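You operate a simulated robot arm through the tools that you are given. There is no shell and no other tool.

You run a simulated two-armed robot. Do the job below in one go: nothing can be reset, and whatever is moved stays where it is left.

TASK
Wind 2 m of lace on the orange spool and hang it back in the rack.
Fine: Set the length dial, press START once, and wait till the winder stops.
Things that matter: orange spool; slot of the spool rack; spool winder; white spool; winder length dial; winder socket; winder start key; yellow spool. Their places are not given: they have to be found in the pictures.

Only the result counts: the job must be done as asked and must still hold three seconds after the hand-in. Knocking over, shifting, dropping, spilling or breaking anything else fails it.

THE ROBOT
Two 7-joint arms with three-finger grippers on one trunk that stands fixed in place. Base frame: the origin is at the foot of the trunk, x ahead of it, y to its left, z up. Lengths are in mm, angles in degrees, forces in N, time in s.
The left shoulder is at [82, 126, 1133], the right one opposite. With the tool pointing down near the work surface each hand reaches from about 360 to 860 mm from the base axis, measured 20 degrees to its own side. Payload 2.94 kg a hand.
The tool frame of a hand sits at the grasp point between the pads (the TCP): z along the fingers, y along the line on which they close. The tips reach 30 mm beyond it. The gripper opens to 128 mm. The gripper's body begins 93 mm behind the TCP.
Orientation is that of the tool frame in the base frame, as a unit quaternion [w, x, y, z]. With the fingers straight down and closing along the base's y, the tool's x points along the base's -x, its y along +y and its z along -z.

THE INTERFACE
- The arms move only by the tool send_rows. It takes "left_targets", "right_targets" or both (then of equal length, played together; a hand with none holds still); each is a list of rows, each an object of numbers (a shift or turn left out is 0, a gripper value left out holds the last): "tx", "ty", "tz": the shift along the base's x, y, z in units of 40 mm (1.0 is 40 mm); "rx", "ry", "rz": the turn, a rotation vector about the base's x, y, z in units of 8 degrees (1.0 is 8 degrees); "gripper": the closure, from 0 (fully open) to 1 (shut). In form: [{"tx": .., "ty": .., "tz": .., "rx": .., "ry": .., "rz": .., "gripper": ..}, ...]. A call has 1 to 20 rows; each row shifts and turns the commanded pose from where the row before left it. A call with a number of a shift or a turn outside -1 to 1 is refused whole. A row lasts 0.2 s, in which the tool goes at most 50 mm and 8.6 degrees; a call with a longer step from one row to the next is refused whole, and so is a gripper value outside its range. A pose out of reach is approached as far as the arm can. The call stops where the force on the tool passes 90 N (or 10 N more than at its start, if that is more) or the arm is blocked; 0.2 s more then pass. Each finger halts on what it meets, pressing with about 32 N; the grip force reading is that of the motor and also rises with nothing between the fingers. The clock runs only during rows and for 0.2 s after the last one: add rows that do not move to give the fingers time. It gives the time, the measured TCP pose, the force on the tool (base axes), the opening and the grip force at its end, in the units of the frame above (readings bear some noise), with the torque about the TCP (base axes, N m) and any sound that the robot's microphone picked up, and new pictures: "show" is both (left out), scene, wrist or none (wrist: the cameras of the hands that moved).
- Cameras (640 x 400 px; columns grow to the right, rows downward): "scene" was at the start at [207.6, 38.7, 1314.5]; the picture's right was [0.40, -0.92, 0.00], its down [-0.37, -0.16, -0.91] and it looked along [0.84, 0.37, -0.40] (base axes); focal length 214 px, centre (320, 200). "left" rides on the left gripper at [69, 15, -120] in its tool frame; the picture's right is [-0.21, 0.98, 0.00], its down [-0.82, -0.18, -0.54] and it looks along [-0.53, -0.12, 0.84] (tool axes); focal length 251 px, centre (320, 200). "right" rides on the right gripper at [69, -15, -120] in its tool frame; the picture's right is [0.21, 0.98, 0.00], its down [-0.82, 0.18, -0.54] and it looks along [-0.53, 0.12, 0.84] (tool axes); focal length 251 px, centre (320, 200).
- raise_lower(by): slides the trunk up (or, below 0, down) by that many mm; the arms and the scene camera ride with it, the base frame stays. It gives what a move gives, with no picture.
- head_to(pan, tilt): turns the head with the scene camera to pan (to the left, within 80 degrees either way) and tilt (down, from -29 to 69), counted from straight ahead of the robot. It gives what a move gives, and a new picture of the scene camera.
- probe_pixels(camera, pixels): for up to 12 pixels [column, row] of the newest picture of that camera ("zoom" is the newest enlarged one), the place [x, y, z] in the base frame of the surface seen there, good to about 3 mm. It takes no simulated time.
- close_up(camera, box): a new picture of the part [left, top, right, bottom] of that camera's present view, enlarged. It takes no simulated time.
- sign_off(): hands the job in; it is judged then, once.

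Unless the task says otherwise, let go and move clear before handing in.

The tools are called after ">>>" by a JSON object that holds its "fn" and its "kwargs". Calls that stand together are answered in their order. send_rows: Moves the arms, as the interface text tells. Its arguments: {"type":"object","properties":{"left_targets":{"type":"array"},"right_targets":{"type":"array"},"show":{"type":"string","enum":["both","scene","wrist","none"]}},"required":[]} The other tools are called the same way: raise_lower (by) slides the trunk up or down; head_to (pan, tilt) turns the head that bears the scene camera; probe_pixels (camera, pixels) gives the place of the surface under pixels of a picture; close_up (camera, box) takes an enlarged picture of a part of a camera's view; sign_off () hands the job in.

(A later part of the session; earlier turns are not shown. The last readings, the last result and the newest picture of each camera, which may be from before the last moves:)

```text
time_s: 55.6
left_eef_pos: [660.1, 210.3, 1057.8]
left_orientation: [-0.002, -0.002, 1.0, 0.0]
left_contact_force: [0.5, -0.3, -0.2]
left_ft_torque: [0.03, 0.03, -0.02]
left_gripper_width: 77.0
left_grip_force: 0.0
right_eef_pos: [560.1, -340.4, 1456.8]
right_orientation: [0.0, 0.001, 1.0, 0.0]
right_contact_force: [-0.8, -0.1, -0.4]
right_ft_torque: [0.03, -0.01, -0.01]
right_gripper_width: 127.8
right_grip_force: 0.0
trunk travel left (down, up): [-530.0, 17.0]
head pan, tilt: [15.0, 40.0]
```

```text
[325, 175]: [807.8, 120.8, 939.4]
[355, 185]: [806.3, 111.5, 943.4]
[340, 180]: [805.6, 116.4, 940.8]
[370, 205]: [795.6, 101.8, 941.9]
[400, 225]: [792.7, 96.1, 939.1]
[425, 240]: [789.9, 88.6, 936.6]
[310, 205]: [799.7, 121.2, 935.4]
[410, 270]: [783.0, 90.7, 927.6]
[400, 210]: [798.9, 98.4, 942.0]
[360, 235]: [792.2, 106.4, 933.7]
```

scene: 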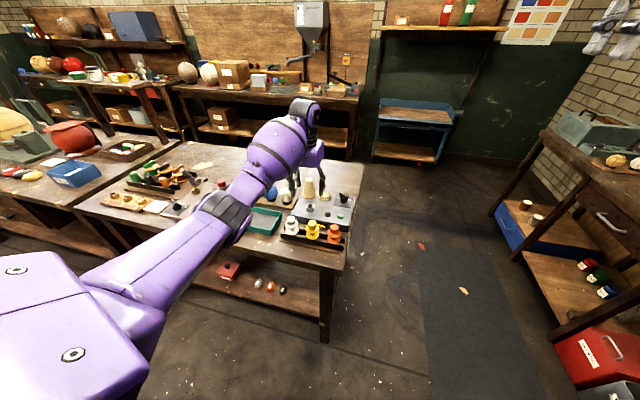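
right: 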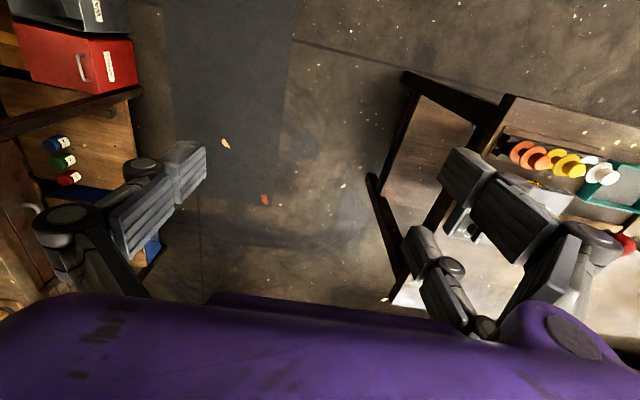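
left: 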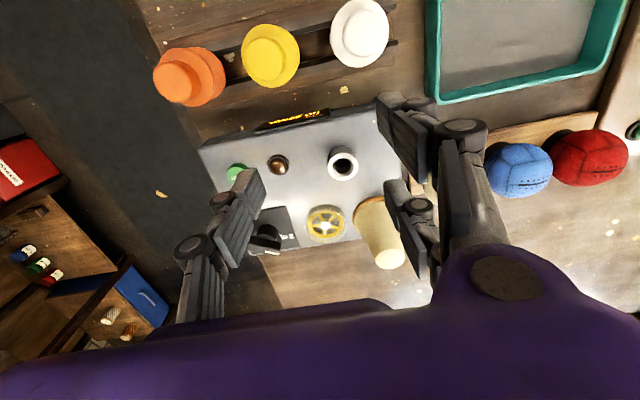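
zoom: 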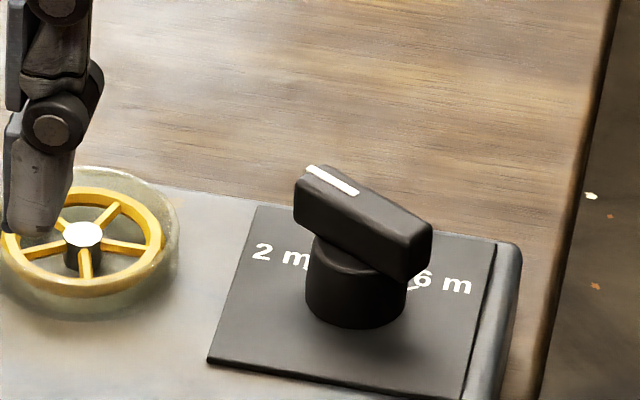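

>>> {"fn": "probe_pixels", "kwargs": {"camera": "zoom", "pixels": [[314, 168], [318, 170], [322, 173], [326, 175], [344, 185], [348, 187], [352, 190], [355, 191], [426, 226], [428, 228], [405, 248], [402, 250]]}}

>>> {"fn": "close_up", "kwargs": {"camera": "left", "box": [240, 195, 310, 260]}}

```text
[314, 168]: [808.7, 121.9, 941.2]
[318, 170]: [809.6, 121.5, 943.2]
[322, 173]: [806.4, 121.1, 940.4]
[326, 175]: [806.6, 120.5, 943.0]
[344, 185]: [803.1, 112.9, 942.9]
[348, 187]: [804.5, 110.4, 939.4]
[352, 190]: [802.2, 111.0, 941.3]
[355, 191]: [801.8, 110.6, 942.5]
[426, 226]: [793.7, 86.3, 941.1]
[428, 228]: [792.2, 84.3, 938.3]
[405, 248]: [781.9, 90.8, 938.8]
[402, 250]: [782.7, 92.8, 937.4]
```

```text
6.15 times, centred on (275, 228) of left
```

zoom: 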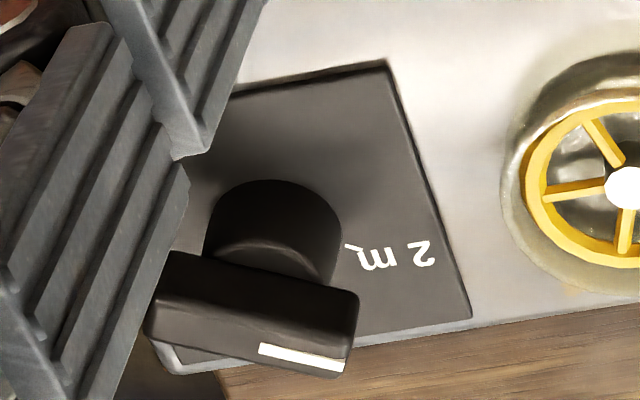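

The dial bar's measured direction is ~58-60°, matching the 2 m mark. Next the orange spool; first I check the finger widths/gaps, since knob grip depends on them.

>>> {"fn": "close_up", "kwargs": {"camera": "scene", "box": [270, 140, 340, 210]}}

```text
5.71 times, centred on (305, 175) of scene
```

zoom: 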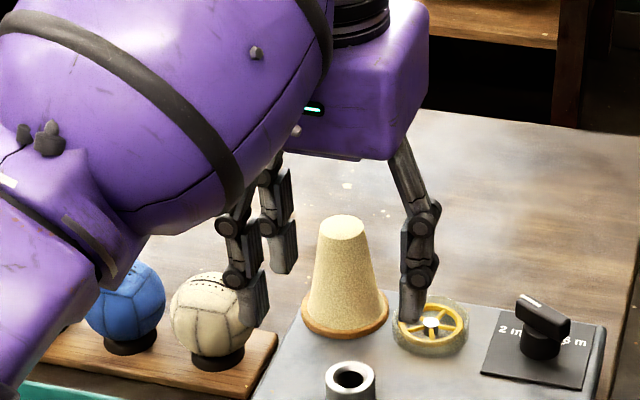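

>>> {"fn": "probe_pixels", "kwargs": {"camera": "zoom", "pixels": [[243, 310], [250, 310], [256, 312], [262, 310], [267, 308], [274, 260], [280, 260], [286, 260], [292, 258], [296, 256], [403, 310], [418, 312]]}}

>>> {"fn": "close_up", "kwargs": {"camera": "scene", "box": [290, 155, 310, 180]}}

```text
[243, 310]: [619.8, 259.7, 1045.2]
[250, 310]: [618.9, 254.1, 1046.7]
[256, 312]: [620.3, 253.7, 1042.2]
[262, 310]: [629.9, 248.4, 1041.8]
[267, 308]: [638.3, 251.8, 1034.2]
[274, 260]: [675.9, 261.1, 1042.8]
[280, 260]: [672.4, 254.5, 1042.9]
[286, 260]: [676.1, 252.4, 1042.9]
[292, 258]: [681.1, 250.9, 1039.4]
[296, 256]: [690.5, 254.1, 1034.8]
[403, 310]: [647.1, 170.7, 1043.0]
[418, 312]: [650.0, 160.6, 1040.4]
```

```text
16.00 times, centred on (300, 168) of scene
```

zoom: 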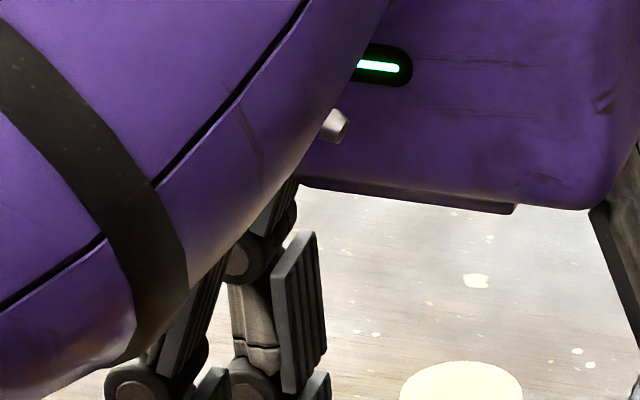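

>>> {"fn": "close_up", "kwargs": {"camera": "scene", "box": [318, 218, 350, 246]}}

>>> {"fn": "close_up", "kwargs": {"camera": "left", "box": [145, 35, 235, 115]}}

```text
14.29 times, centred on (334, 232) of scene
```

zoom: 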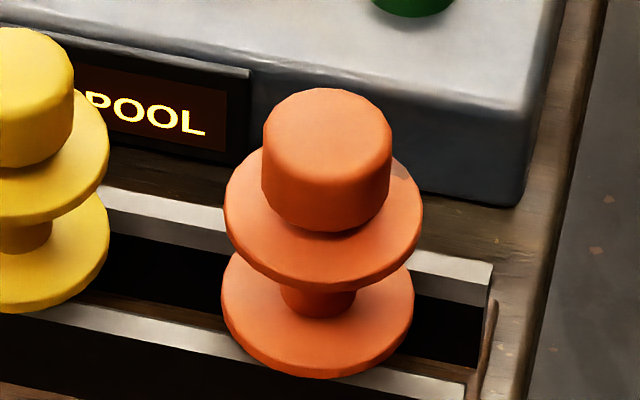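

```text
5.00 times, centred on (190, 75) of left
```

zoom: 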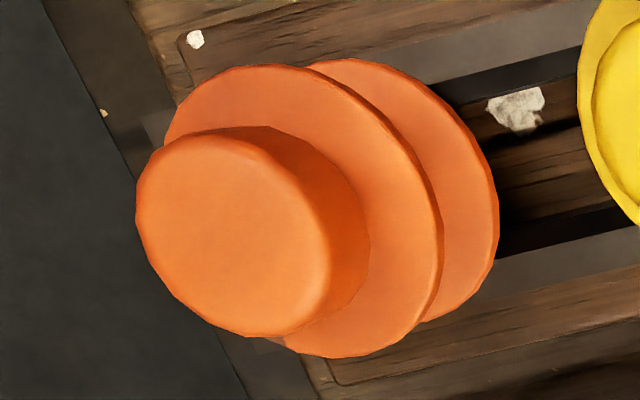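

The knob measures ≈Ø27, flanges ≈Ø42; a 3-point grip on the flange rims will suit this hand best. I'll probe rack rails and ends around the orange spool.

>>> {"fn": "close_up", "kwargs": {"camera": "scene", "box": [318, 218, 350, 246]}}

>>> {"fn": "probe_pixels", "kwargs": {"camera": "zoom", "pixels": [[460, 270], [440, 268], [430, 395], [150, 220], [120, 200], [490, 330], [480, 380], [440, 330], [325, 120], [310, 255], [310, 350], [318, 300]]}}

```text
14.29 times, centred on (334, 232) of scene
```

zoom: 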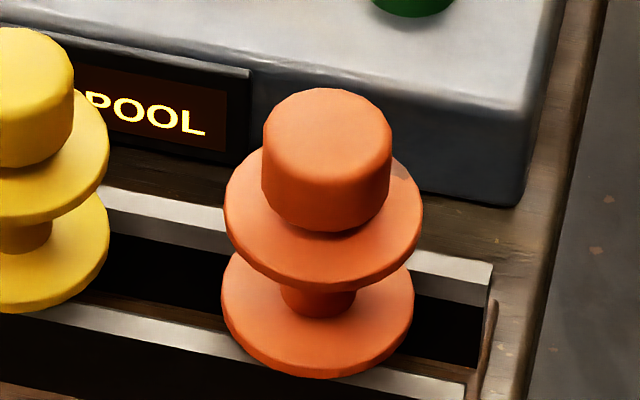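

```text
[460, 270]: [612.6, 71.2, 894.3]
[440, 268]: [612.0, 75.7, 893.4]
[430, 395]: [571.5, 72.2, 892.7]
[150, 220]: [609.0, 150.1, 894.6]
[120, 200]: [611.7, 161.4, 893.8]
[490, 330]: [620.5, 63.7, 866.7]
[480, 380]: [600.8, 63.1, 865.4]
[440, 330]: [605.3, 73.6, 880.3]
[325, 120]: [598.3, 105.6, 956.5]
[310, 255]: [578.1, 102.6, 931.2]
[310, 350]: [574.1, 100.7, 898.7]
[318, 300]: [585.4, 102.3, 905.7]
```

Rails top out at z≈894, flanges at ~899 and ~931, knob top ~957. I move above the orange spool with ~64 mm opening and look.

>>> {"fn": "send_rows", "kwargs": {"left_targets": [{"tx": -0.5, "ty": -0.85, "gripper": 0.48}, {"tx": -0.5, "ty": -0.85}, {"tx": -0.6, "ty": -0.85}, {"ty": -0.1, "tz": -0.5}, {}], "show": "both"}}

>>> {"fn": "close_up", "kwargs": {"camera": "left", "box": [200, 40, 440, 220]}}

>>> {"fn": "close_up", "kwargs": {"camera": "scene", "box": [305, 195, 355, 245]}}

```text
time_s: 56.8
left_eef_pos: [595.6, 105.2, 1038.2]
left_orientation: [0.0, -0.002, 1.0, -0.001]
left_contact_force: [0.3, -0.9, 1.5]
left_ft_torque: [0.0, 0.0, 0.01]
left_gripper_width: 66.3
left_grip_force: 0.0
right_eef_pos: [559.4, -341.0, 1455.9]
right_orientation: [0.0, 0.0, 1.0, 0.0]
right_contact_force: [0.0, 1.2, -0.2]
right_ft_torque: [0.01, 0.03, -0.01]
right_gripper_width: 128.0
right_grip_force: 0.0
trunk travel left (down, up): [-530.0, 17.0]
head pan, tilt: [15.0, 40.0]
```

scene: 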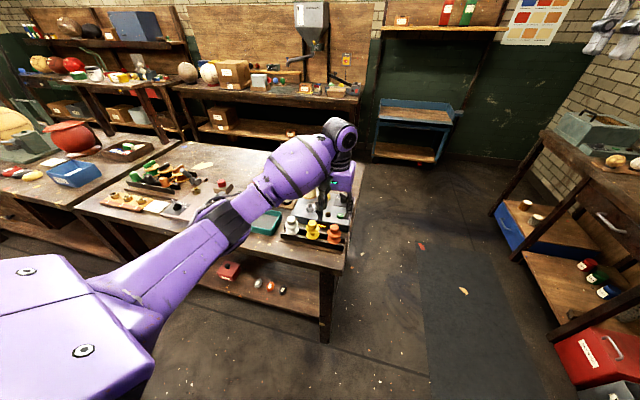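
left: 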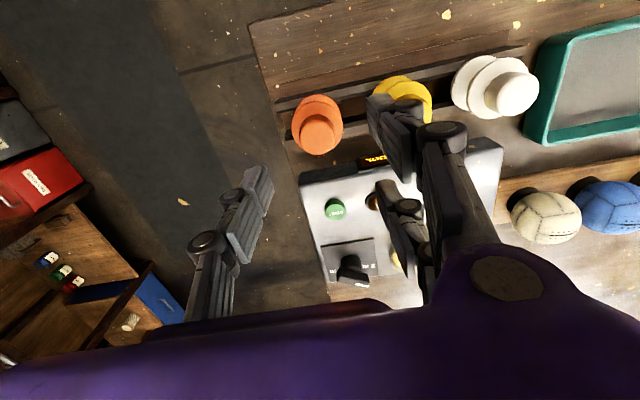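

```text
2.22 times, centred on (320, 130) of left
```

zoom: 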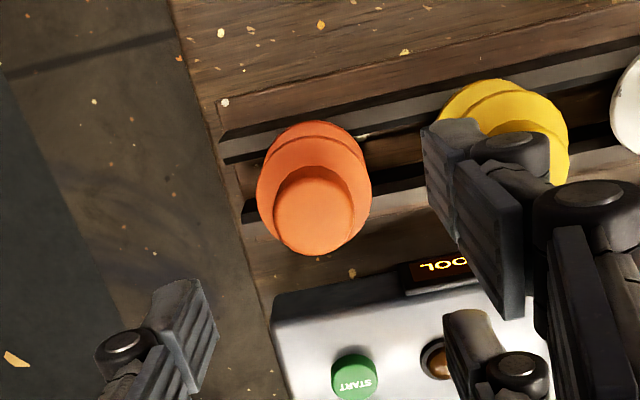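

```text
8.00 times, centred on (330, 220) of scene
```

zoom: 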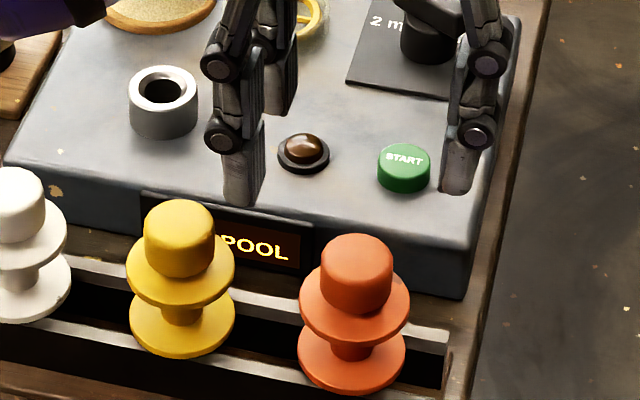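

>>> {"fn": "probe_pixels", "kwargs": {"camera": "left", "pixels": [[317, 135], [302, 135], [332, 135], [317, 122], [317, 149], [310, 130], [324, 140], [324, 130], [310, 140], [317, 128], [317, 142], [293, 125]]}}

>>> {"fn": "probe_pixels", "kwargs": {"camera": "zoom", "pixels": [[240, 195], [262, 180], [225, 170], [450, 185], [465, 190], [478, 180], [285, 110], [275, 105]]}}

```text
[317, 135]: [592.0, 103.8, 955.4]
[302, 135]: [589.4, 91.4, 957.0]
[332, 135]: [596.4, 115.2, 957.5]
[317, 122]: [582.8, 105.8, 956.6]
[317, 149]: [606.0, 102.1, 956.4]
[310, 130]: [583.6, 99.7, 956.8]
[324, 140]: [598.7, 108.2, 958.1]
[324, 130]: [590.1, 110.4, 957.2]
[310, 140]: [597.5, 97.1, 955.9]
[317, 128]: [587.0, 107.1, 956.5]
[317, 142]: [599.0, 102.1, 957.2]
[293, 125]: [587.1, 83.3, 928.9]
```

```text
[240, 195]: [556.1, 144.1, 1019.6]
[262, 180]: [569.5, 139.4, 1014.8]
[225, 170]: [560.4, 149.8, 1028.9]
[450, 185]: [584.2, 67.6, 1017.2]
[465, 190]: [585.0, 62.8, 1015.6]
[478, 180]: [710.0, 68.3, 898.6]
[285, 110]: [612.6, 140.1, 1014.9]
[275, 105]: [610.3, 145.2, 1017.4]
```

I need the finger gap precisely; I'll enlarge the fingertips strongly.

>>> {"fn": "close_up", "kwargs": {"camera": "scene", "box": [326, 205, 346, 222]}}

>>> {"fn": "close_up", "kwargs": {"camera": "scene", "box": [314, 194, 334, 222]}}

```text
16.00 times, centred on (336, 214) of scene
```

zoom: 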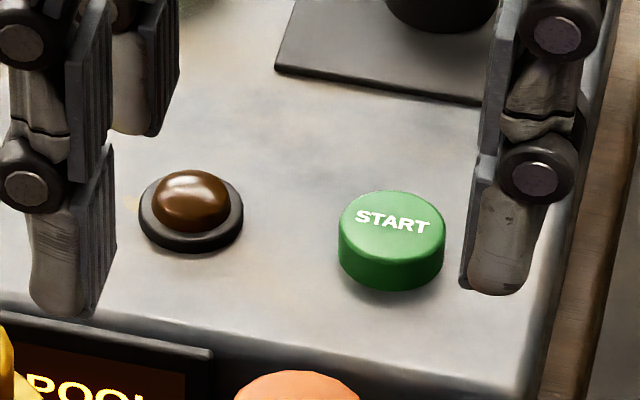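

```text
14.29 times, centred on (324, 208) of scene
```

zoom: 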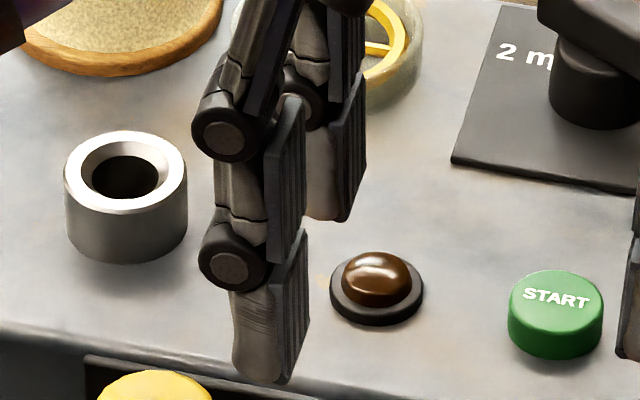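

The pads look ~14 mm wide with ~40 mm between the two +y fingers, so I want to know exactly how they close. I'll shut the gripper in free air here and look.

>>> {"fn": "send_rows", "kwargs": {"left_targets": [{"gripper": 0.85}, {}, {}], "show": "wrist"}}

>>> {"fn": "close_up", "kwargs": {"camera": "scene", "box": [314, 190, 350, 222]}}

>>> {"fn": "probe_pixels", "kwargs": {"camera": "zoom", "pixels": [[320, 200], [300, 300], [200, 300], [400, 300]]}}

>>> {"fn": "send_rows", "kwargs": {"left_targets": [{"gripper": 1.0}, {}, {}], "show": "wrist"}}

>>> {"fn": "close_up", "kwargs": {"camera": "scene", "box": [314, 190, 350, 222]}}

```text
time_s: 57.6
left_eef_pos: [595.5, 104.3, 1038.4]
left_orientation: [-0.001, -0.001, 1.0, -0.001]
left_contact_force: [0.1, -0.1, 0.8]
left_ft_torque: [-0.01, -0.01, -0.03]
left_gripper_width: 19.4
left_grip_force: 0.0
right_eef_pos: [560.0, -340.3, 1456.2]
right_orientation: [0.0, 0.0, 1.0, 0.0]
right_contact_force: [-0.5, -0.3, -0.2]
right_ft_torque: [0.01, -0.03, -0.01]
right_gripper_width: 128.1
right_grip_force: 0.0
trunk travel left (down, up): [-530.0, 17.0]
head pan, tilt: [15.0, 40.0]
```

left: 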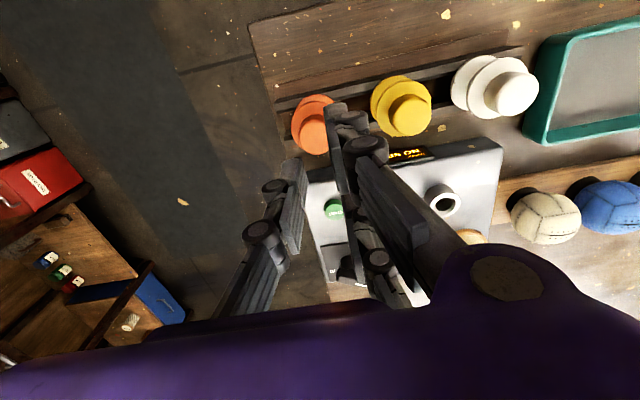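

```text
12.50 times, centred on (332, 206) of scene
```

zoom: 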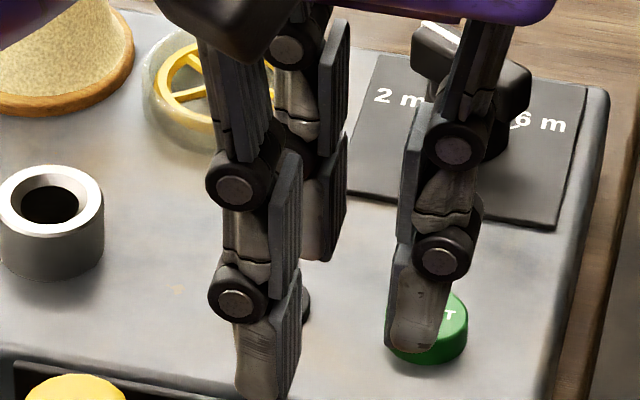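

```text
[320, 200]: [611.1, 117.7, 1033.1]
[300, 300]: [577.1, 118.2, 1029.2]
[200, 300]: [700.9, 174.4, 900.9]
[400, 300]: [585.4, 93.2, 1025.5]
```

```text
time_s: 58.4
left_eef_pos: [596.6, 105.2, 1038.0]
left_orientation: [0.0, -0.001, 1.0, 0.0]
left_contact_force: [0.8, 0.2, 0.4]
left_ft_torque: [-0.01, 0.0, -0.03]
left_gripper_width: 0.2
left_grip_force: 2.6
right_eef_pos: [559.7, -340.1, 1455.4]
right_orientation: [0.0, 0.001, 1.0, 0.0]
right_contact_force: [-0.5, -0.1, 0.2]
right_ft_torque: [0.01, 0.0, 0.0]
right_gripper_width: 128.1
right_grip_force: 0.1
trunk travel left (down, up): [-530.0, 17.0]
head pan, tilt: [15.0, 40.0]
```

left: 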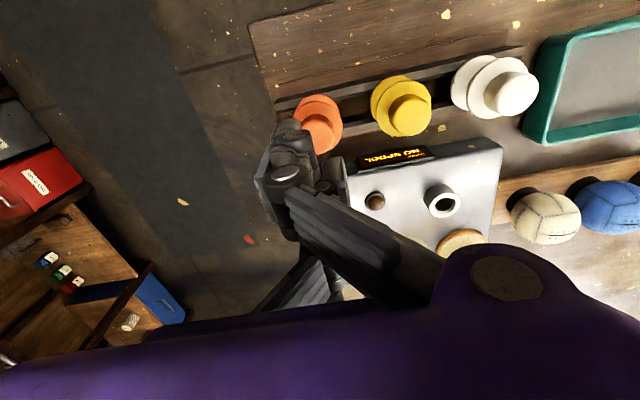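

```text
12.50 times, centred on (332, 206) of scene
```

zoom: 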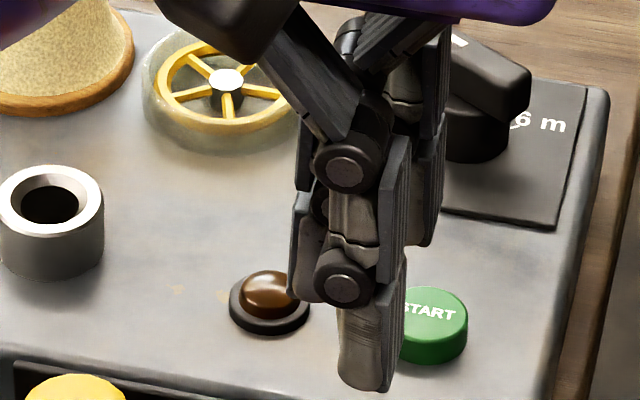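

The thumb passes between the other two, so a centred grip on the narrow knob would slip. I'll offset the hand 12 mm so thumb and the front +y finger clamp the upper flange (Ø42) from both sides. First, re-open and position above.

>>> {"fn": "send_rows", "kwargs": {"left_targets": [{"tx": -0.36, "ty": -0.05, "gripper": 0.5}, {}, {"tz": -0.6}, {"tz": -0.5}, {}], "show": "wrist"}}

>>> {"fn": "close_up", "kwargs": {"camera": "scene", "box": [305, 195, 355, 245]}}

>>> {"fn": "close_up", "kwargs": {"camera": "left", "box": [200, 80, 440, 260]}}

```text
time_s: 59.6
left_eef_pos: [581.6, 102.9, 995.5]
left_orientation: [0.001, -0.001, 1.0, 0.0]
left_contact_force: [-0.6, 0.1, 0.0]
left_ft_torque: [0.0, -0.01, 0.01]
left_gripper_width: 64.2
left_grip_force: 0.1
right_eef_pos: [559.8, -339.7, 1457.6]
right_orientation: [0.002, 0.0, 1.0, 0.0]
right_contact_force: [-0.6, 0.6, 0.4]
right_ft_torque: [0.0, 0.04, -0.02]
right_gripper_width: 127.7
right_grip_force: 0.1
trunk travel left (down, up): [-530.0, 17.0]
head pan, tilt: [15.0, 40.0]
```

left: 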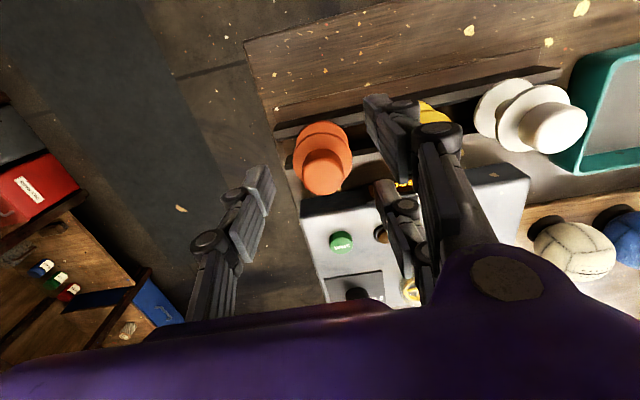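

```text
8.00 times, centred on (330, 220) of scene
```

zoom: 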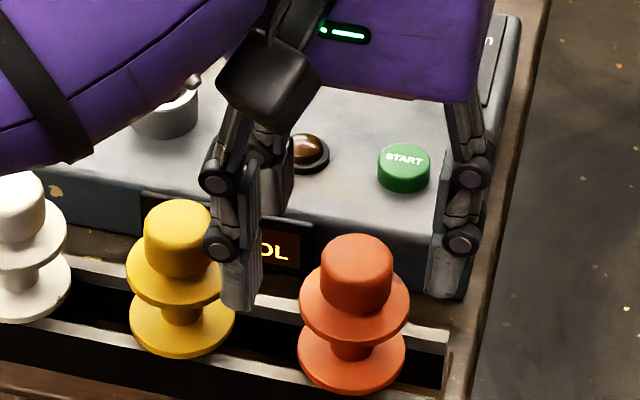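

```text
2.22 times, centred on (320, 170) of left
```

zoom: 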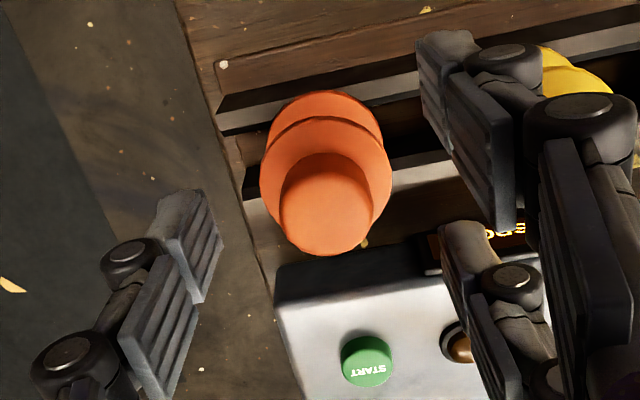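

Positions look right: thumb at right, front finger beside the flange. I'll narrow to ~53 mm to stay clear of the yellow spool and descend to z≈930.

>>> {"fn": "send_rows", "kwargs": {"left_targets": [{"gripper": 0.59}, {"tz": -0.5}, {"tz": -0.5}, {"tz": -0.4}, {"tz": -0.23}, {}], "show": "wrist"}}

>>> {"fn": "close_up", "kwargs": {"camera": "scene", "box": [305, 200, 355, 250]}}

>>> {"fn": "close_up", "kwargs": {"camera": "left", "box": [200, 100, 440, 280]}}

```text
time_s: 61.0
left_eef_pos: [581.4, 103.0, 928.3]
left_orientation: [-0.001, -0.001, 1.0, -0.001]
left_contact_force: [-0.4, 0.3, 0.4]
left_ft_torque: [-0.01, -0.03, 0.01]
left_gripper_width: 52.7
left_grip_force: 0.1
right_eef_pos: [560.0, -339.4, 1456.7]
right_orientation: [0.0, 0.0, 1.0, 0.0]
right_contact_force: [-0.1, -0.4, -0.3]
right_ft_torque: [0.0, 0.05, -0.01]
right_gripper_width: 128.3
right_grip_force: 0.0
trunk travel left (down, up): [-530.0, 17.0]
head pan, tilt: [15.0, 40.0]
```

left: 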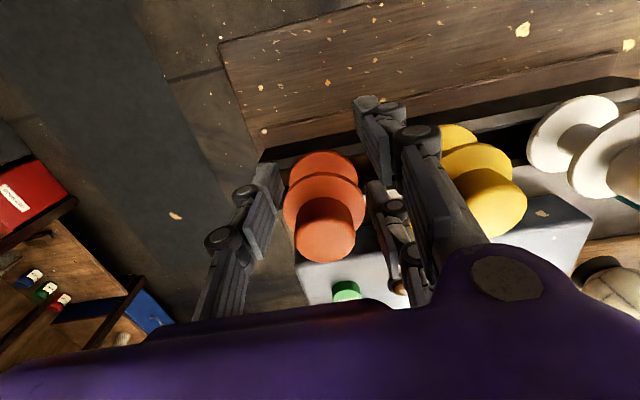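

```text
8.00 times, centred on (330, 225) of scene
```

zoom: 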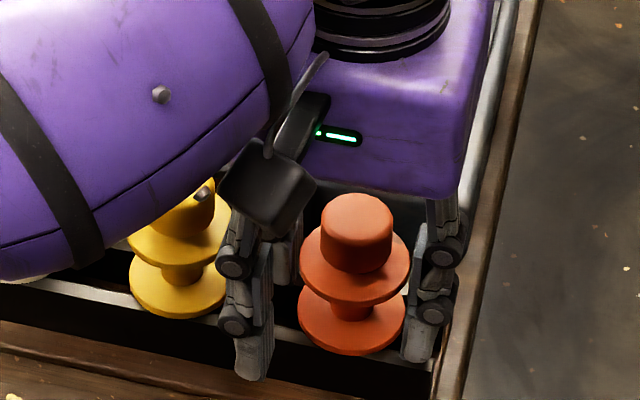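

```text
2.22 times, centred on (320, 190) of left
```

zoom: 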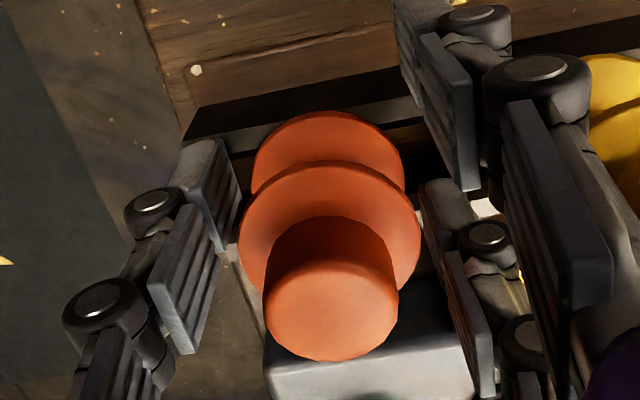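

Thumb and front finger straddle the orange flange cleanly. I close progressively and watch the opening.

>>> {"fn": "send_rows", "kwargs": {"left_targets": [{"gripper": 0.72}, {"gripper": 0.78}, {}, {}], "show": "wrist"}}

>>> {"fn": "close_up", "kwargs": {"camera": "left", "box": [200, 100, 440, 280]}}

>>> {"fn": "close_up", "kwargs": {"camera": "scene", "box": [305, 200, 355, 250]}}

```text
time_s: 62.0
left_eef_pos: [580.2, 102.3, 928.0]
left_orientation: [-0.001, -0.001, 1.0, -0.001]
left_contact_force: [-0.2, -0.2, -0.7]
left_ft_torque: [0.03, 0.02, 0.03]
left_gripper_width: 45.0
left_grip_force: 32.1
right_eef_pos: [559.5, -340.2, 1456.8]
right_orientation: [0.0, 0.0, 1.0, 0.0]
right_contact_force: [0.0, 0.0, -1.0]
right_ft_torque: [-0.01, 0.01, -0.01]
right_gripper_width: 128.2
right_grip_force: 0.0
trunk travel left (down, up): [-530.0, 17.0]
head pan, tilt: [15.0, 40.0]
```

left: 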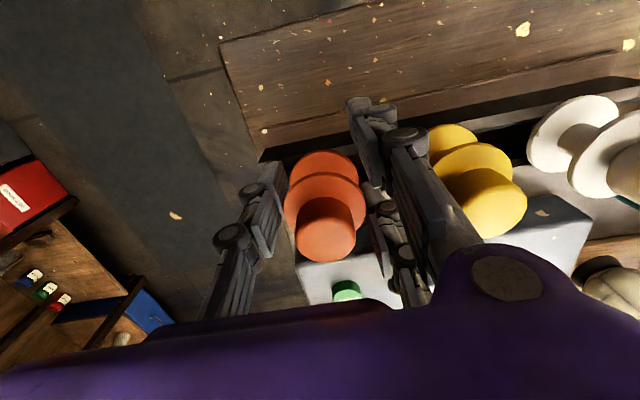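

```text
2.22 times, centred on (320, 190) of left
```

zoom: 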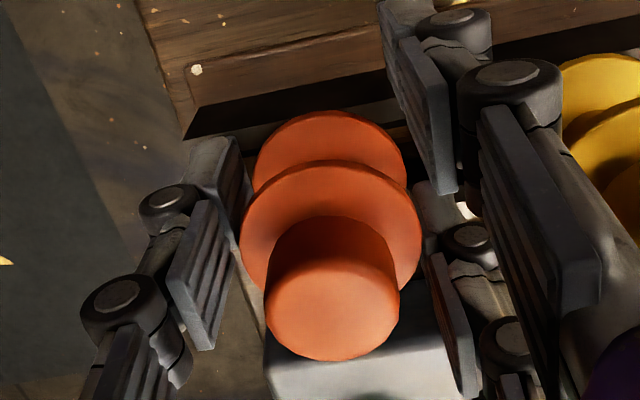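

```text
8.00 times, centred on (330, 225) of scene
```

zoom: 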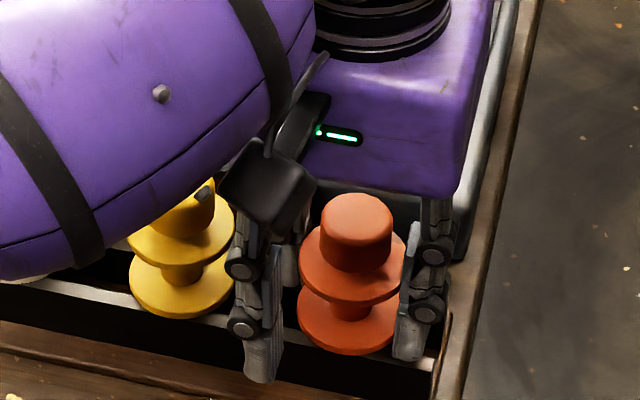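

The fingers stopped at 45 mm with 32 N — the flange chord. To be safest I'll reopen, centre the hand on the spool in x, and close again to compare the opening.

>>> {"fn": "send_rows", "kwargs": {"left_targets": [{"gripper": 0.58}, {}, {"tx": 0.16}, {"tx": 0.16}, {}, {"gripper": 0.78}, {}, {}], "show": "wrist"}}

>>> {"fn": "close_up", "kwargs": {"camera": "left", "box": [200, 100, 440, 280]}}

>>> {"fn": "close_up", "kwargs": {"camera": "scene", "box": [305, 200, 355, 250]}}

```text
time_s: 63.8
left_eef_pos: [593.8, 103.7, 927.7]
left_orientation: [-0.001, -0.002, 1.0, 0.0]
left_contact_force: [-0.9, -0.4, -0.1]
left_ft_torque: [-0.01, -0.01, -0.03]
left_gripper_width: 38.9
left_grip_force: 32.0
right_eef_pos: [560.8, -340.3, 1456.4]
right_orientation: [0.001, -0.001, 1.0, 0.0]
right_contact_force: [0.0, -0.2, 0.9]
right_ft_torque: [-0.02, 0.0, 0.02]
right_gripper_width: 128.0
right_grip_force: 0.0
trunk travel left (down, up): [-530.0, 17.0]
head pan, tilt: [15.0, 40.0]
```

left: 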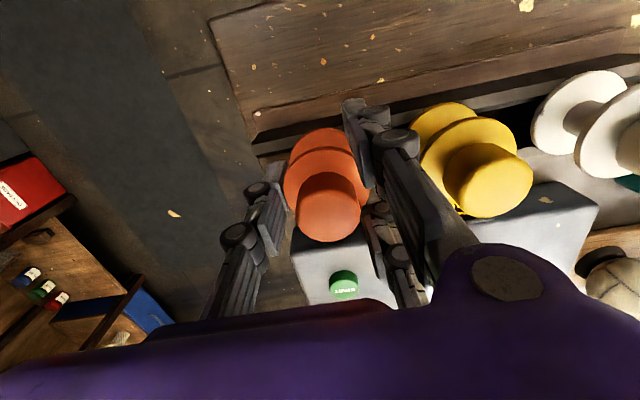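

```text
2.22 times, centred on (320, 190) of left
```

zoom: 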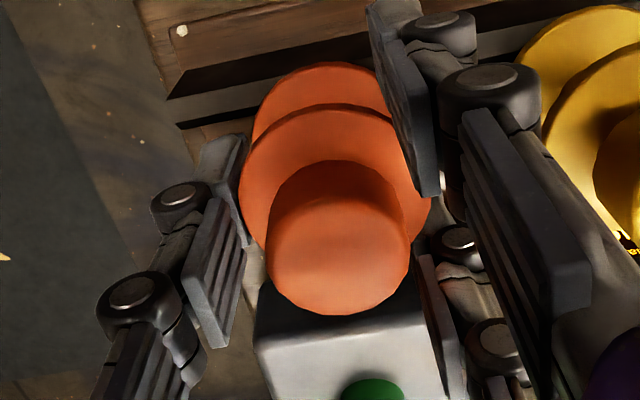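

```text
8.00 times, centred on (330, 225) of scene
```

zoom: 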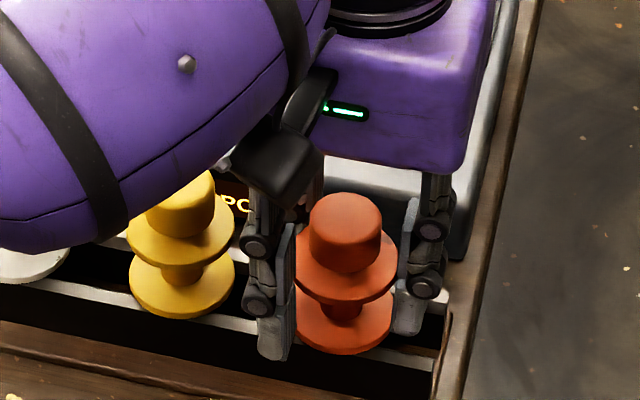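

Opening is 38.9 mm with 32 N: thumb plus both fingers hold the flange in a three-point grip, seen in the pictures. I lift gently.

>>> {"fn": "send_rows", "kwargs": {"left_targets": [{"tz": 0.25, "gripper": 0.85}, {"tz": 0.25}, {"tz": 0.5}, {"tz": 0.5}, {"tz": 0.5}, {"tz": 0.5}, {}], "show": "both"}}

>>> {"fn": "close_up", "kwargs": {"camera": "scene", "box": [295, 185, 355, 245]}}

```text
time_s: 65.4
left_eef_pos: [595.4, 103.8, 1028.7]
left_orientation: [-0.002, -0.001, 1.0, -0.001]
left_contact_force: [0.5, 0.6, -0.5]
left_ft_torque: [0.01, 0.0, 0.02]
left_gripper_width: 19.0
left_grip_force: 0.1
right_eef_pos: [559.6, -340.9, 1457.2]
right_orientation: [0.001, 0.0, 1.0, 0.0]
right_contact_force: [0.3, 0.0, 0.7]
right_ft_torque: [-0.04, 0.03, 0.04]
right_gripper_width: 127.8
right_grip_force: 0.0
trunk travel left (down, up): [-530.0, 17.0]
head pan, tilt: [15.0, 40.0]
```

scene: 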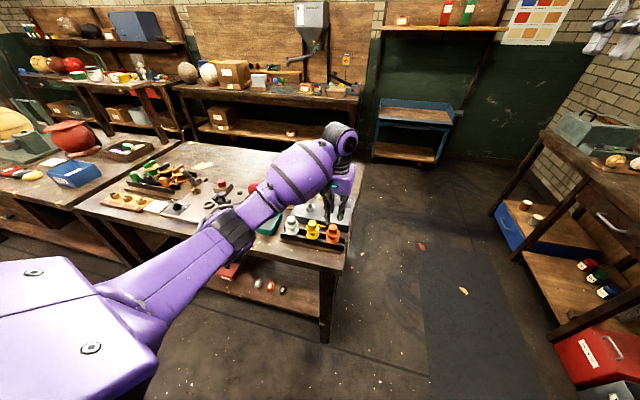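
left: 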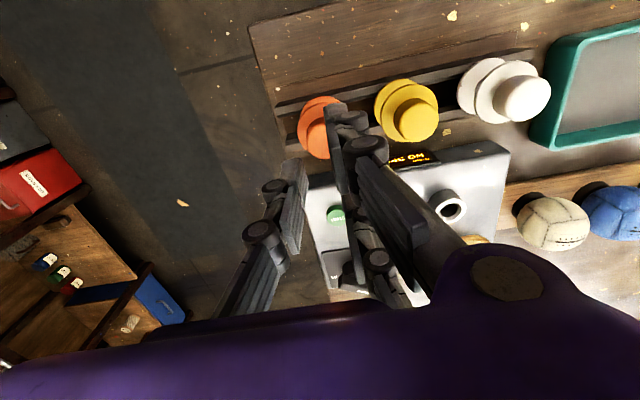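

```text
6.67 times, centred on (325, 215) of scene
```

zoom: 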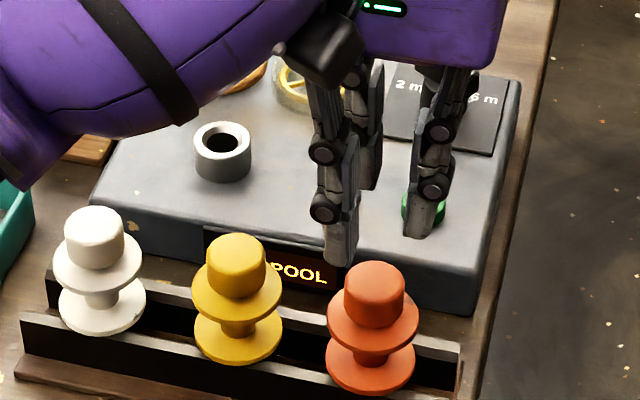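

The fingers slipped off and the orange spool stayed in its slot (zoom (372,330)). I check its position and then retry with stepwise force readings.

>>> {"fn": "send_rows", "kwargs": {"left_targets": [{"gripper": 0.45}, {}, {}], "show": "wrist"}}

>>> {"fn": "probe_pixels", "kwargs": {"camera": "left", "pixels": [[318, 138], [306, 138], [332, 138], [318, 126], [318, 150], [412, 118], [400, 118], [426, 118], [412, 106], [412, 132], [523, 100]]}}

>>> {"fn": "close_up", "kwargs": {"camera": "left", "box": [260, 50, 560, 200]}}

```text
time_s: 66.2
left_eef_pos: [595.9, 103.6, 1029.3]
left_orientation: [-0.001, -0.001, 1.0, -0.001]
left_contact_force: [-0.3, 0.5, 0.2]
left_ft_torque: [0.02, -0.02, 0.03]
left_gripper_width: 70.7
left_grip_force: 0.0
right_eef_pos: [560.7, -340.6, 1456.3]
right_orientation: [0.0, 0.0, 1.0, 0.0]
right_contact_force: [-0.3, -0.3, -0.5]
right_ft_torque: [-0.02, -0.01, -0.03]
right_gripper_width: 128.0
right_grip_force: 0.0
trunk travel left (down, up): [-530.0, 17.0]
head pan, tilt: [15.0, 40.0]
```

left: 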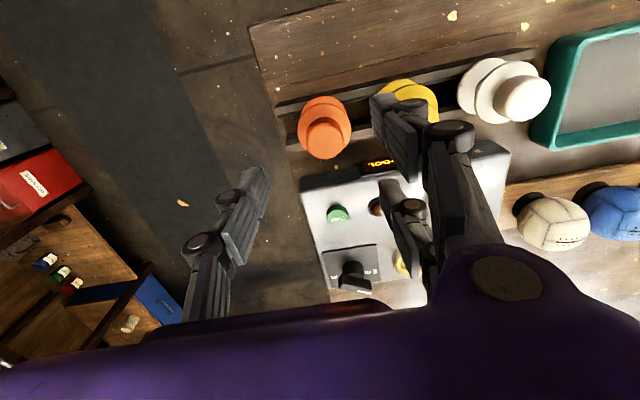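

```text
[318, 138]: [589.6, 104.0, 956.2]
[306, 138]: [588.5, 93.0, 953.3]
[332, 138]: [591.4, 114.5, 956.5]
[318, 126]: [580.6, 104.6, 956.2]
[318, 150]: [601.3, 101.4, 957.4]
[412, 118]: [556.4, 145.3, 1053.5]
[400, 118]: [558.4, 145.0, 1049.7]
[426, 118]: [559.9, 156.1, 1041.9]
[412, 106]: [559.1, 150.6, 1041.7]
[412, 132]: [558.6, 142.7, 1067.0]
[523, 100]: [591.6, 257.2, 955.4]
```

```text
2.13 times, centred on (410, 125) of left
```

zoom: 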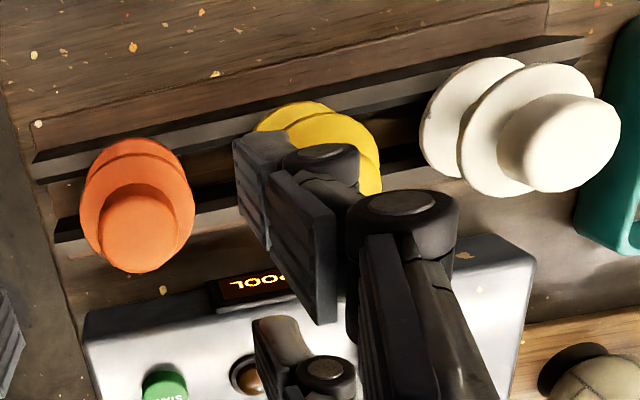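

>>> {"fn": "probe_pixels", "kwargs": {"camera": "left", "pixels": [[324, 136], [307, 136], [341, 136], [324, 121], [324, 152], [315, 130], [333, 142], [333, 130], [315, 142], [302, 128], [347, 128], [324, 104]]}}

>>> {"fn": "close_up", "kwargs": {"camera": "scene", "box": [318, 218, 350, 246]}}

```text
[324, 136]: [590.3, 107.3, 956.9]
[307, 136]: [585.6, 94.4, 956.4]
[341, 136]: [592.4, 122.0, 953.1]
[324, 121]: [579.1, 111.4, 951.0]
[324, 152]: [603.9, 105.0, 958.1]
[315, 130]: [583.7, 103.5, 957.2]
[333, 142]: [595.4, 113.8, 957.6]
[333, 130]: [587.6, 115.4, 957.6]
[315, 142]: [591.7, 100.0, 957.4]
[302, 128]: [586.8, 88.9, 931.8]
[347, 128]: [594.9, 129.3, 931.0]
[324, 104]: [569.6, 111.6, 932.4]
```

```text
14.29 times, centred on (334, 232) of scene
```

zoom: 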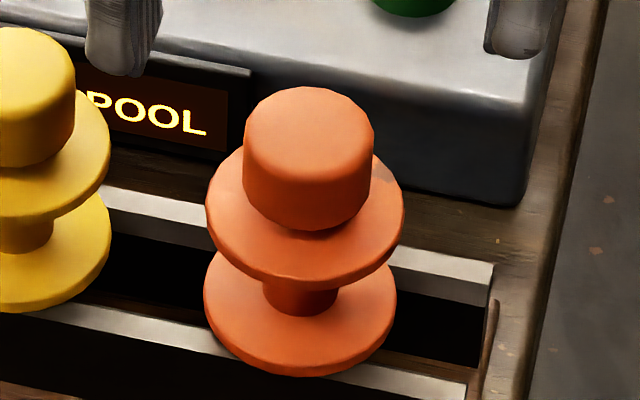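

The spool slid ~4 mm along the rails (now centred ≈(591.5,108)) but stands level. I'll regrip with the rim at mid-pad height and lift only a little, reading forces.

>>> {"fn": "send_rows", "kwargs": {"left_targets": [{"tx": -0.08, "ty": 0.1, "tz": -0.6, "gripper": 0.55}, {"tz": -0.7}, {"tz": -0.6}, {"tz": -0.38}, {"gripper": 0.8}, {}, {}, {"tz": 0.1}, {"tz": 0.1}, {}], "show": "wrist"}}

>>> {"fn": "close_up", "kwargs": {"camera": "scene", "box": [310, 205, 350, 245]}}

>>> {"fn": "close_up", "kwargs": {"camera": "left", "box": [200, 100, 440, 280]}}

```text
time_s: 68.4
left_eef_pos: [591.1, 106.9, 945.1]
left_orientation: [-0.002, -0.002, 1.0, 0.0]
left_contact_force: [0.9, 0.1, -1.3]
left_ft_torque: [-0.01, -0.01, 0.0]
left_gripper_width: 40.9
left_grip_force: 32.0
right_eef_pos: [560.9, -339.0, 1457.0]
right_orientation: [0.0, 0.0, 1.0, 0.0]
right_contact_force: [0.3, -0.3, 0.5]
right_ft_torque: [-0.05, 0.03, 0.02]
right_gripper_width: 127.6
right_grip_force: 0.1
trunk travel left (down, up): [-530.0, 17.0]
head pan, tilt: [15.0, 40.0]
```

left: 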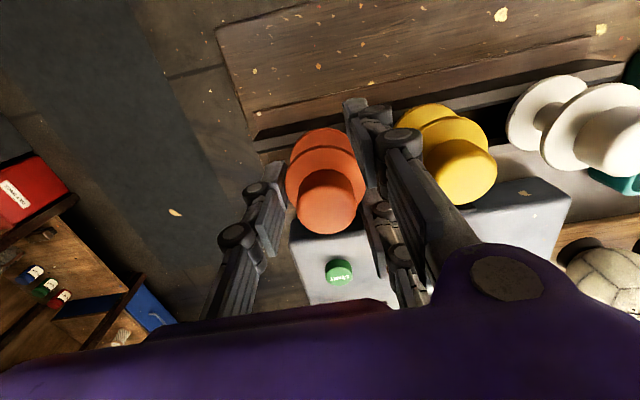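

```text
10.00 times, centred on (330, 225) of scene
```

zoom: 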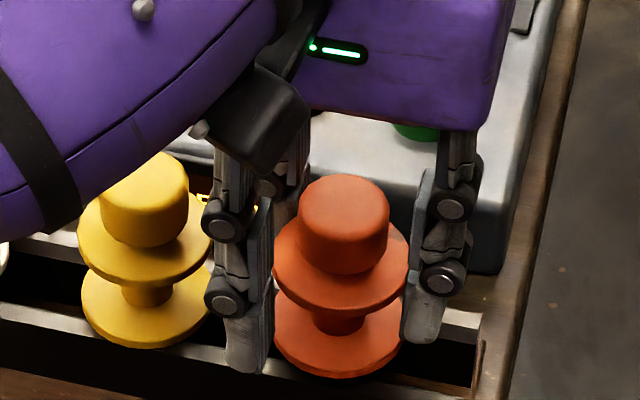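

```text
2.22 times, centred on (320, 190) of left
```

zoom: 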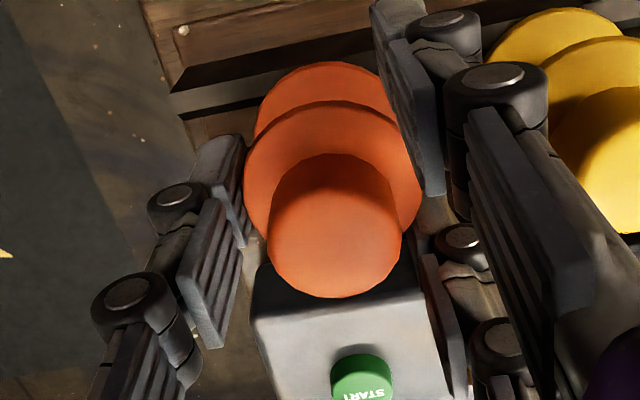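

>>> {"fn": "probe_pixels", "kwargs": {"camera": "left", "pixels": [[327, 205], [327, 195], [320, 210], [335, 205], [326, 160], [326, 155], [300, 170], [324, 135]]}}

>>> {"fn": "probe_pixels", "kwargs": {"camera": "zoom", "pixels": [[320, 200], [320, 240]]}}

```text
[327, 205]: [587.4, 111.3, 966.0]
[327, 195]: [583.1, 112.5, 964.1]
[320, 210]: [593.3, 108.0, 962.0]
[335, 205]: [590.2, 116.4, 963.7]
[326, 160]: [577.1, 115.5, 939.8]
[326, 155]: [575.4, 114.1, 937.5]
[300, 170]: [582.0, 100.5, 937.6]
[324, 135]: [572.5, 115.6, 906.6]
```

```text
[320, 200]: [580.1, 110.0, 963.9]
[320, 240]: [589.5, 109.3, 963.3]
```

The spool did rise: knob top now 964, flanges 938/906 (≈7.5 mm up), grip steady at 40.9 mm/32 N. I continue lifting slowly.

>>> {"fn": "send_rows", "kwargs": {"left_targets": [{"tz": 0.2}, {"tz": 0.2}, {"tz": 0.2}, {"tz": 0.2}, {"tz": 0.2}, {"tz": 0.2}, {}], "show": "wrist"}}

>>> {"fn": "close_up", "kwargs": {"camera": "scene", "box": [305, 195, 355, 245]}}

```text
time_s: 70.0
left_eef_pos: [591.0, 106.1, 993.1]
left_orientation: [0.0, -0.001, 1.0, 0.0]
left_contact_force: [0.3, 0.7, 0.8]
left_ft_torque: [-0.02, 0.01, -0.03]
left_gripper_width: 40.7
left_grip_force: 32.3
right_eef_pos: [560.7, -339.6, 1458.2]
right_orientation: [0.0, -0.001, 1.0, 0.0]
right_contact_force: [0.1, 0.0, -0.7]
right_ft_torque: [0.01, -0.01, 0.02]
right_gripper_width: 128.2
right_grip_force: 0.1
trunk travel left (down, up): [-530.0, 17.0]
head pan, tilt: [15.0, 40.0]
```

left: 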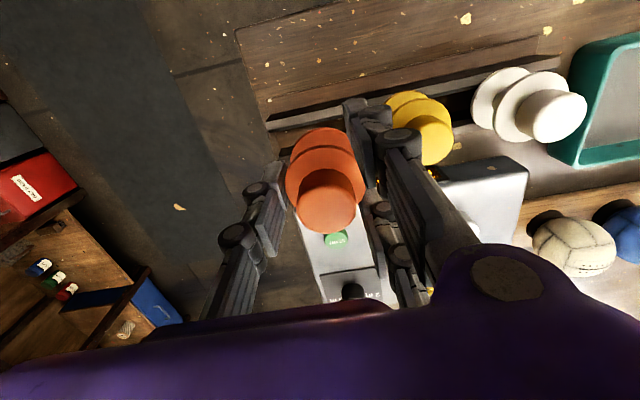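

```text
8.00 times, centred on (330, 220) of scene
```

zoom: 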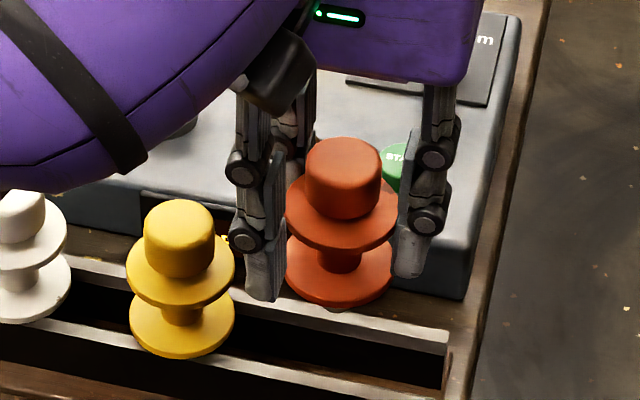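

Lifted cleanly, grip steady. I measure the spool's offset in the hand, look beneath, and raise further.

>>> {"fn": "send_rows", "kwargs": {"left_targets": [{"tz": 0.25}, {"tz": 0.25}, {"tz": 0.25}, {"tz": 0.25}, {}], "show": "both"}}

>>> {"fn": "close_up", "kwargs": {"camera": "scene", "box": [315, 195, 347, 223]}}

>>> {"fn": "close_up", "kwargs": {"camera": "left", "box": [250, 100, 410, 250]}}

>>> {"fn": "probe_pixels", "kwargs": {"camera": "left", "pixels": [[326, 205], [300, 205], [350, 205], [326, 185], [326, 225], [289, 170], [365, 170], [326, 150]]}}

```text
time_s: 71.2
left_eef_pos: [592.0, 107.1, 1034.4]
left_orientation: [-0.001, -0.002, 1.0, -0.001]
left_contact_force: [-0.3, -0.1, -1.7]
left_ft_torque: [-0.02, 0.0, -0.04]
left_gripper_width: 38.2
left_grip_force: 32.3
right_eef_pos: [561.4, -340.4, 1457.2]
right_orientation: [0.001, 0.0, 1.0, 0.0]
right_contact_force: [-0.2, -0.1, 1.3]
right_ft_torque: [-0.01, 0.02, -0.06]
right_gripper_width: 127.9
right_grip_force: 0.1
trunk travel left (down, up): [-530.0, 17.0]
head pan, tilt: [15.0, 40.0]
```

scene: 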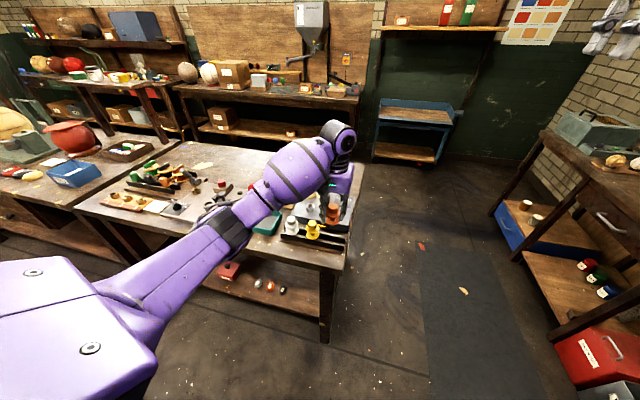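
left: 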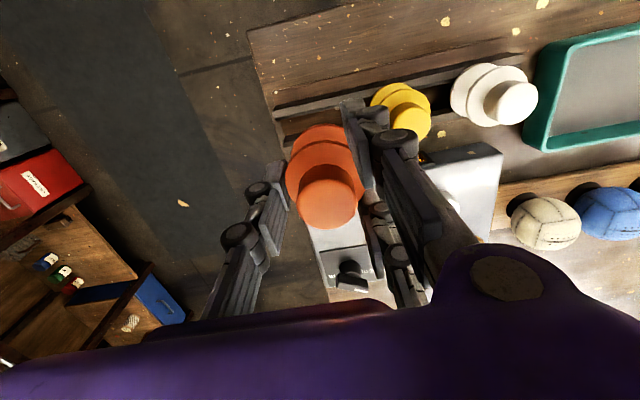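

```text
14.29 times, centred on (331, 209) of scene
```

zoom: 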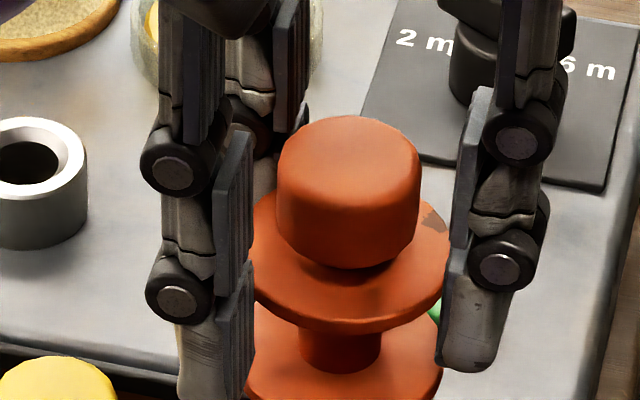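

```text
2.67 times, centred on (330, 175) of left
```

zoom: 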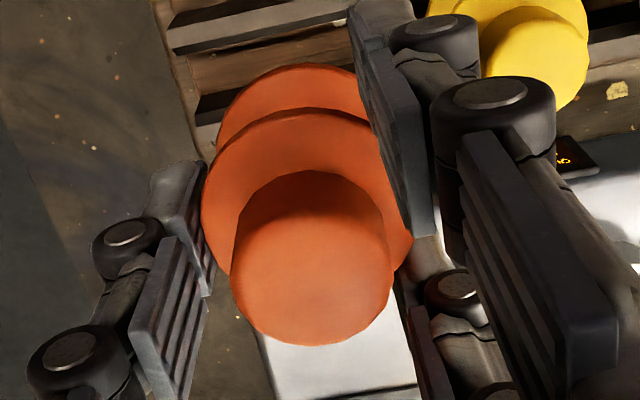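

```text
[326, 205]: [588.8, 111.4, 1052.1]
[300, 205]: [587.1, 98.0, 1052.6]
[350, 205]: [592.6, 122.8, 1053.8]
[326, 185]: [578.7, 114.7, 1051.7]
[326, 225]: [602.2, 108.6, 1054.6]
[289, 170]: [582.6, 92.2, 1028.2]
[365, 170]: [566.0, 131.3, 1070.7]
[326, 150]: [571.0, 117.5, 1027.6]
```

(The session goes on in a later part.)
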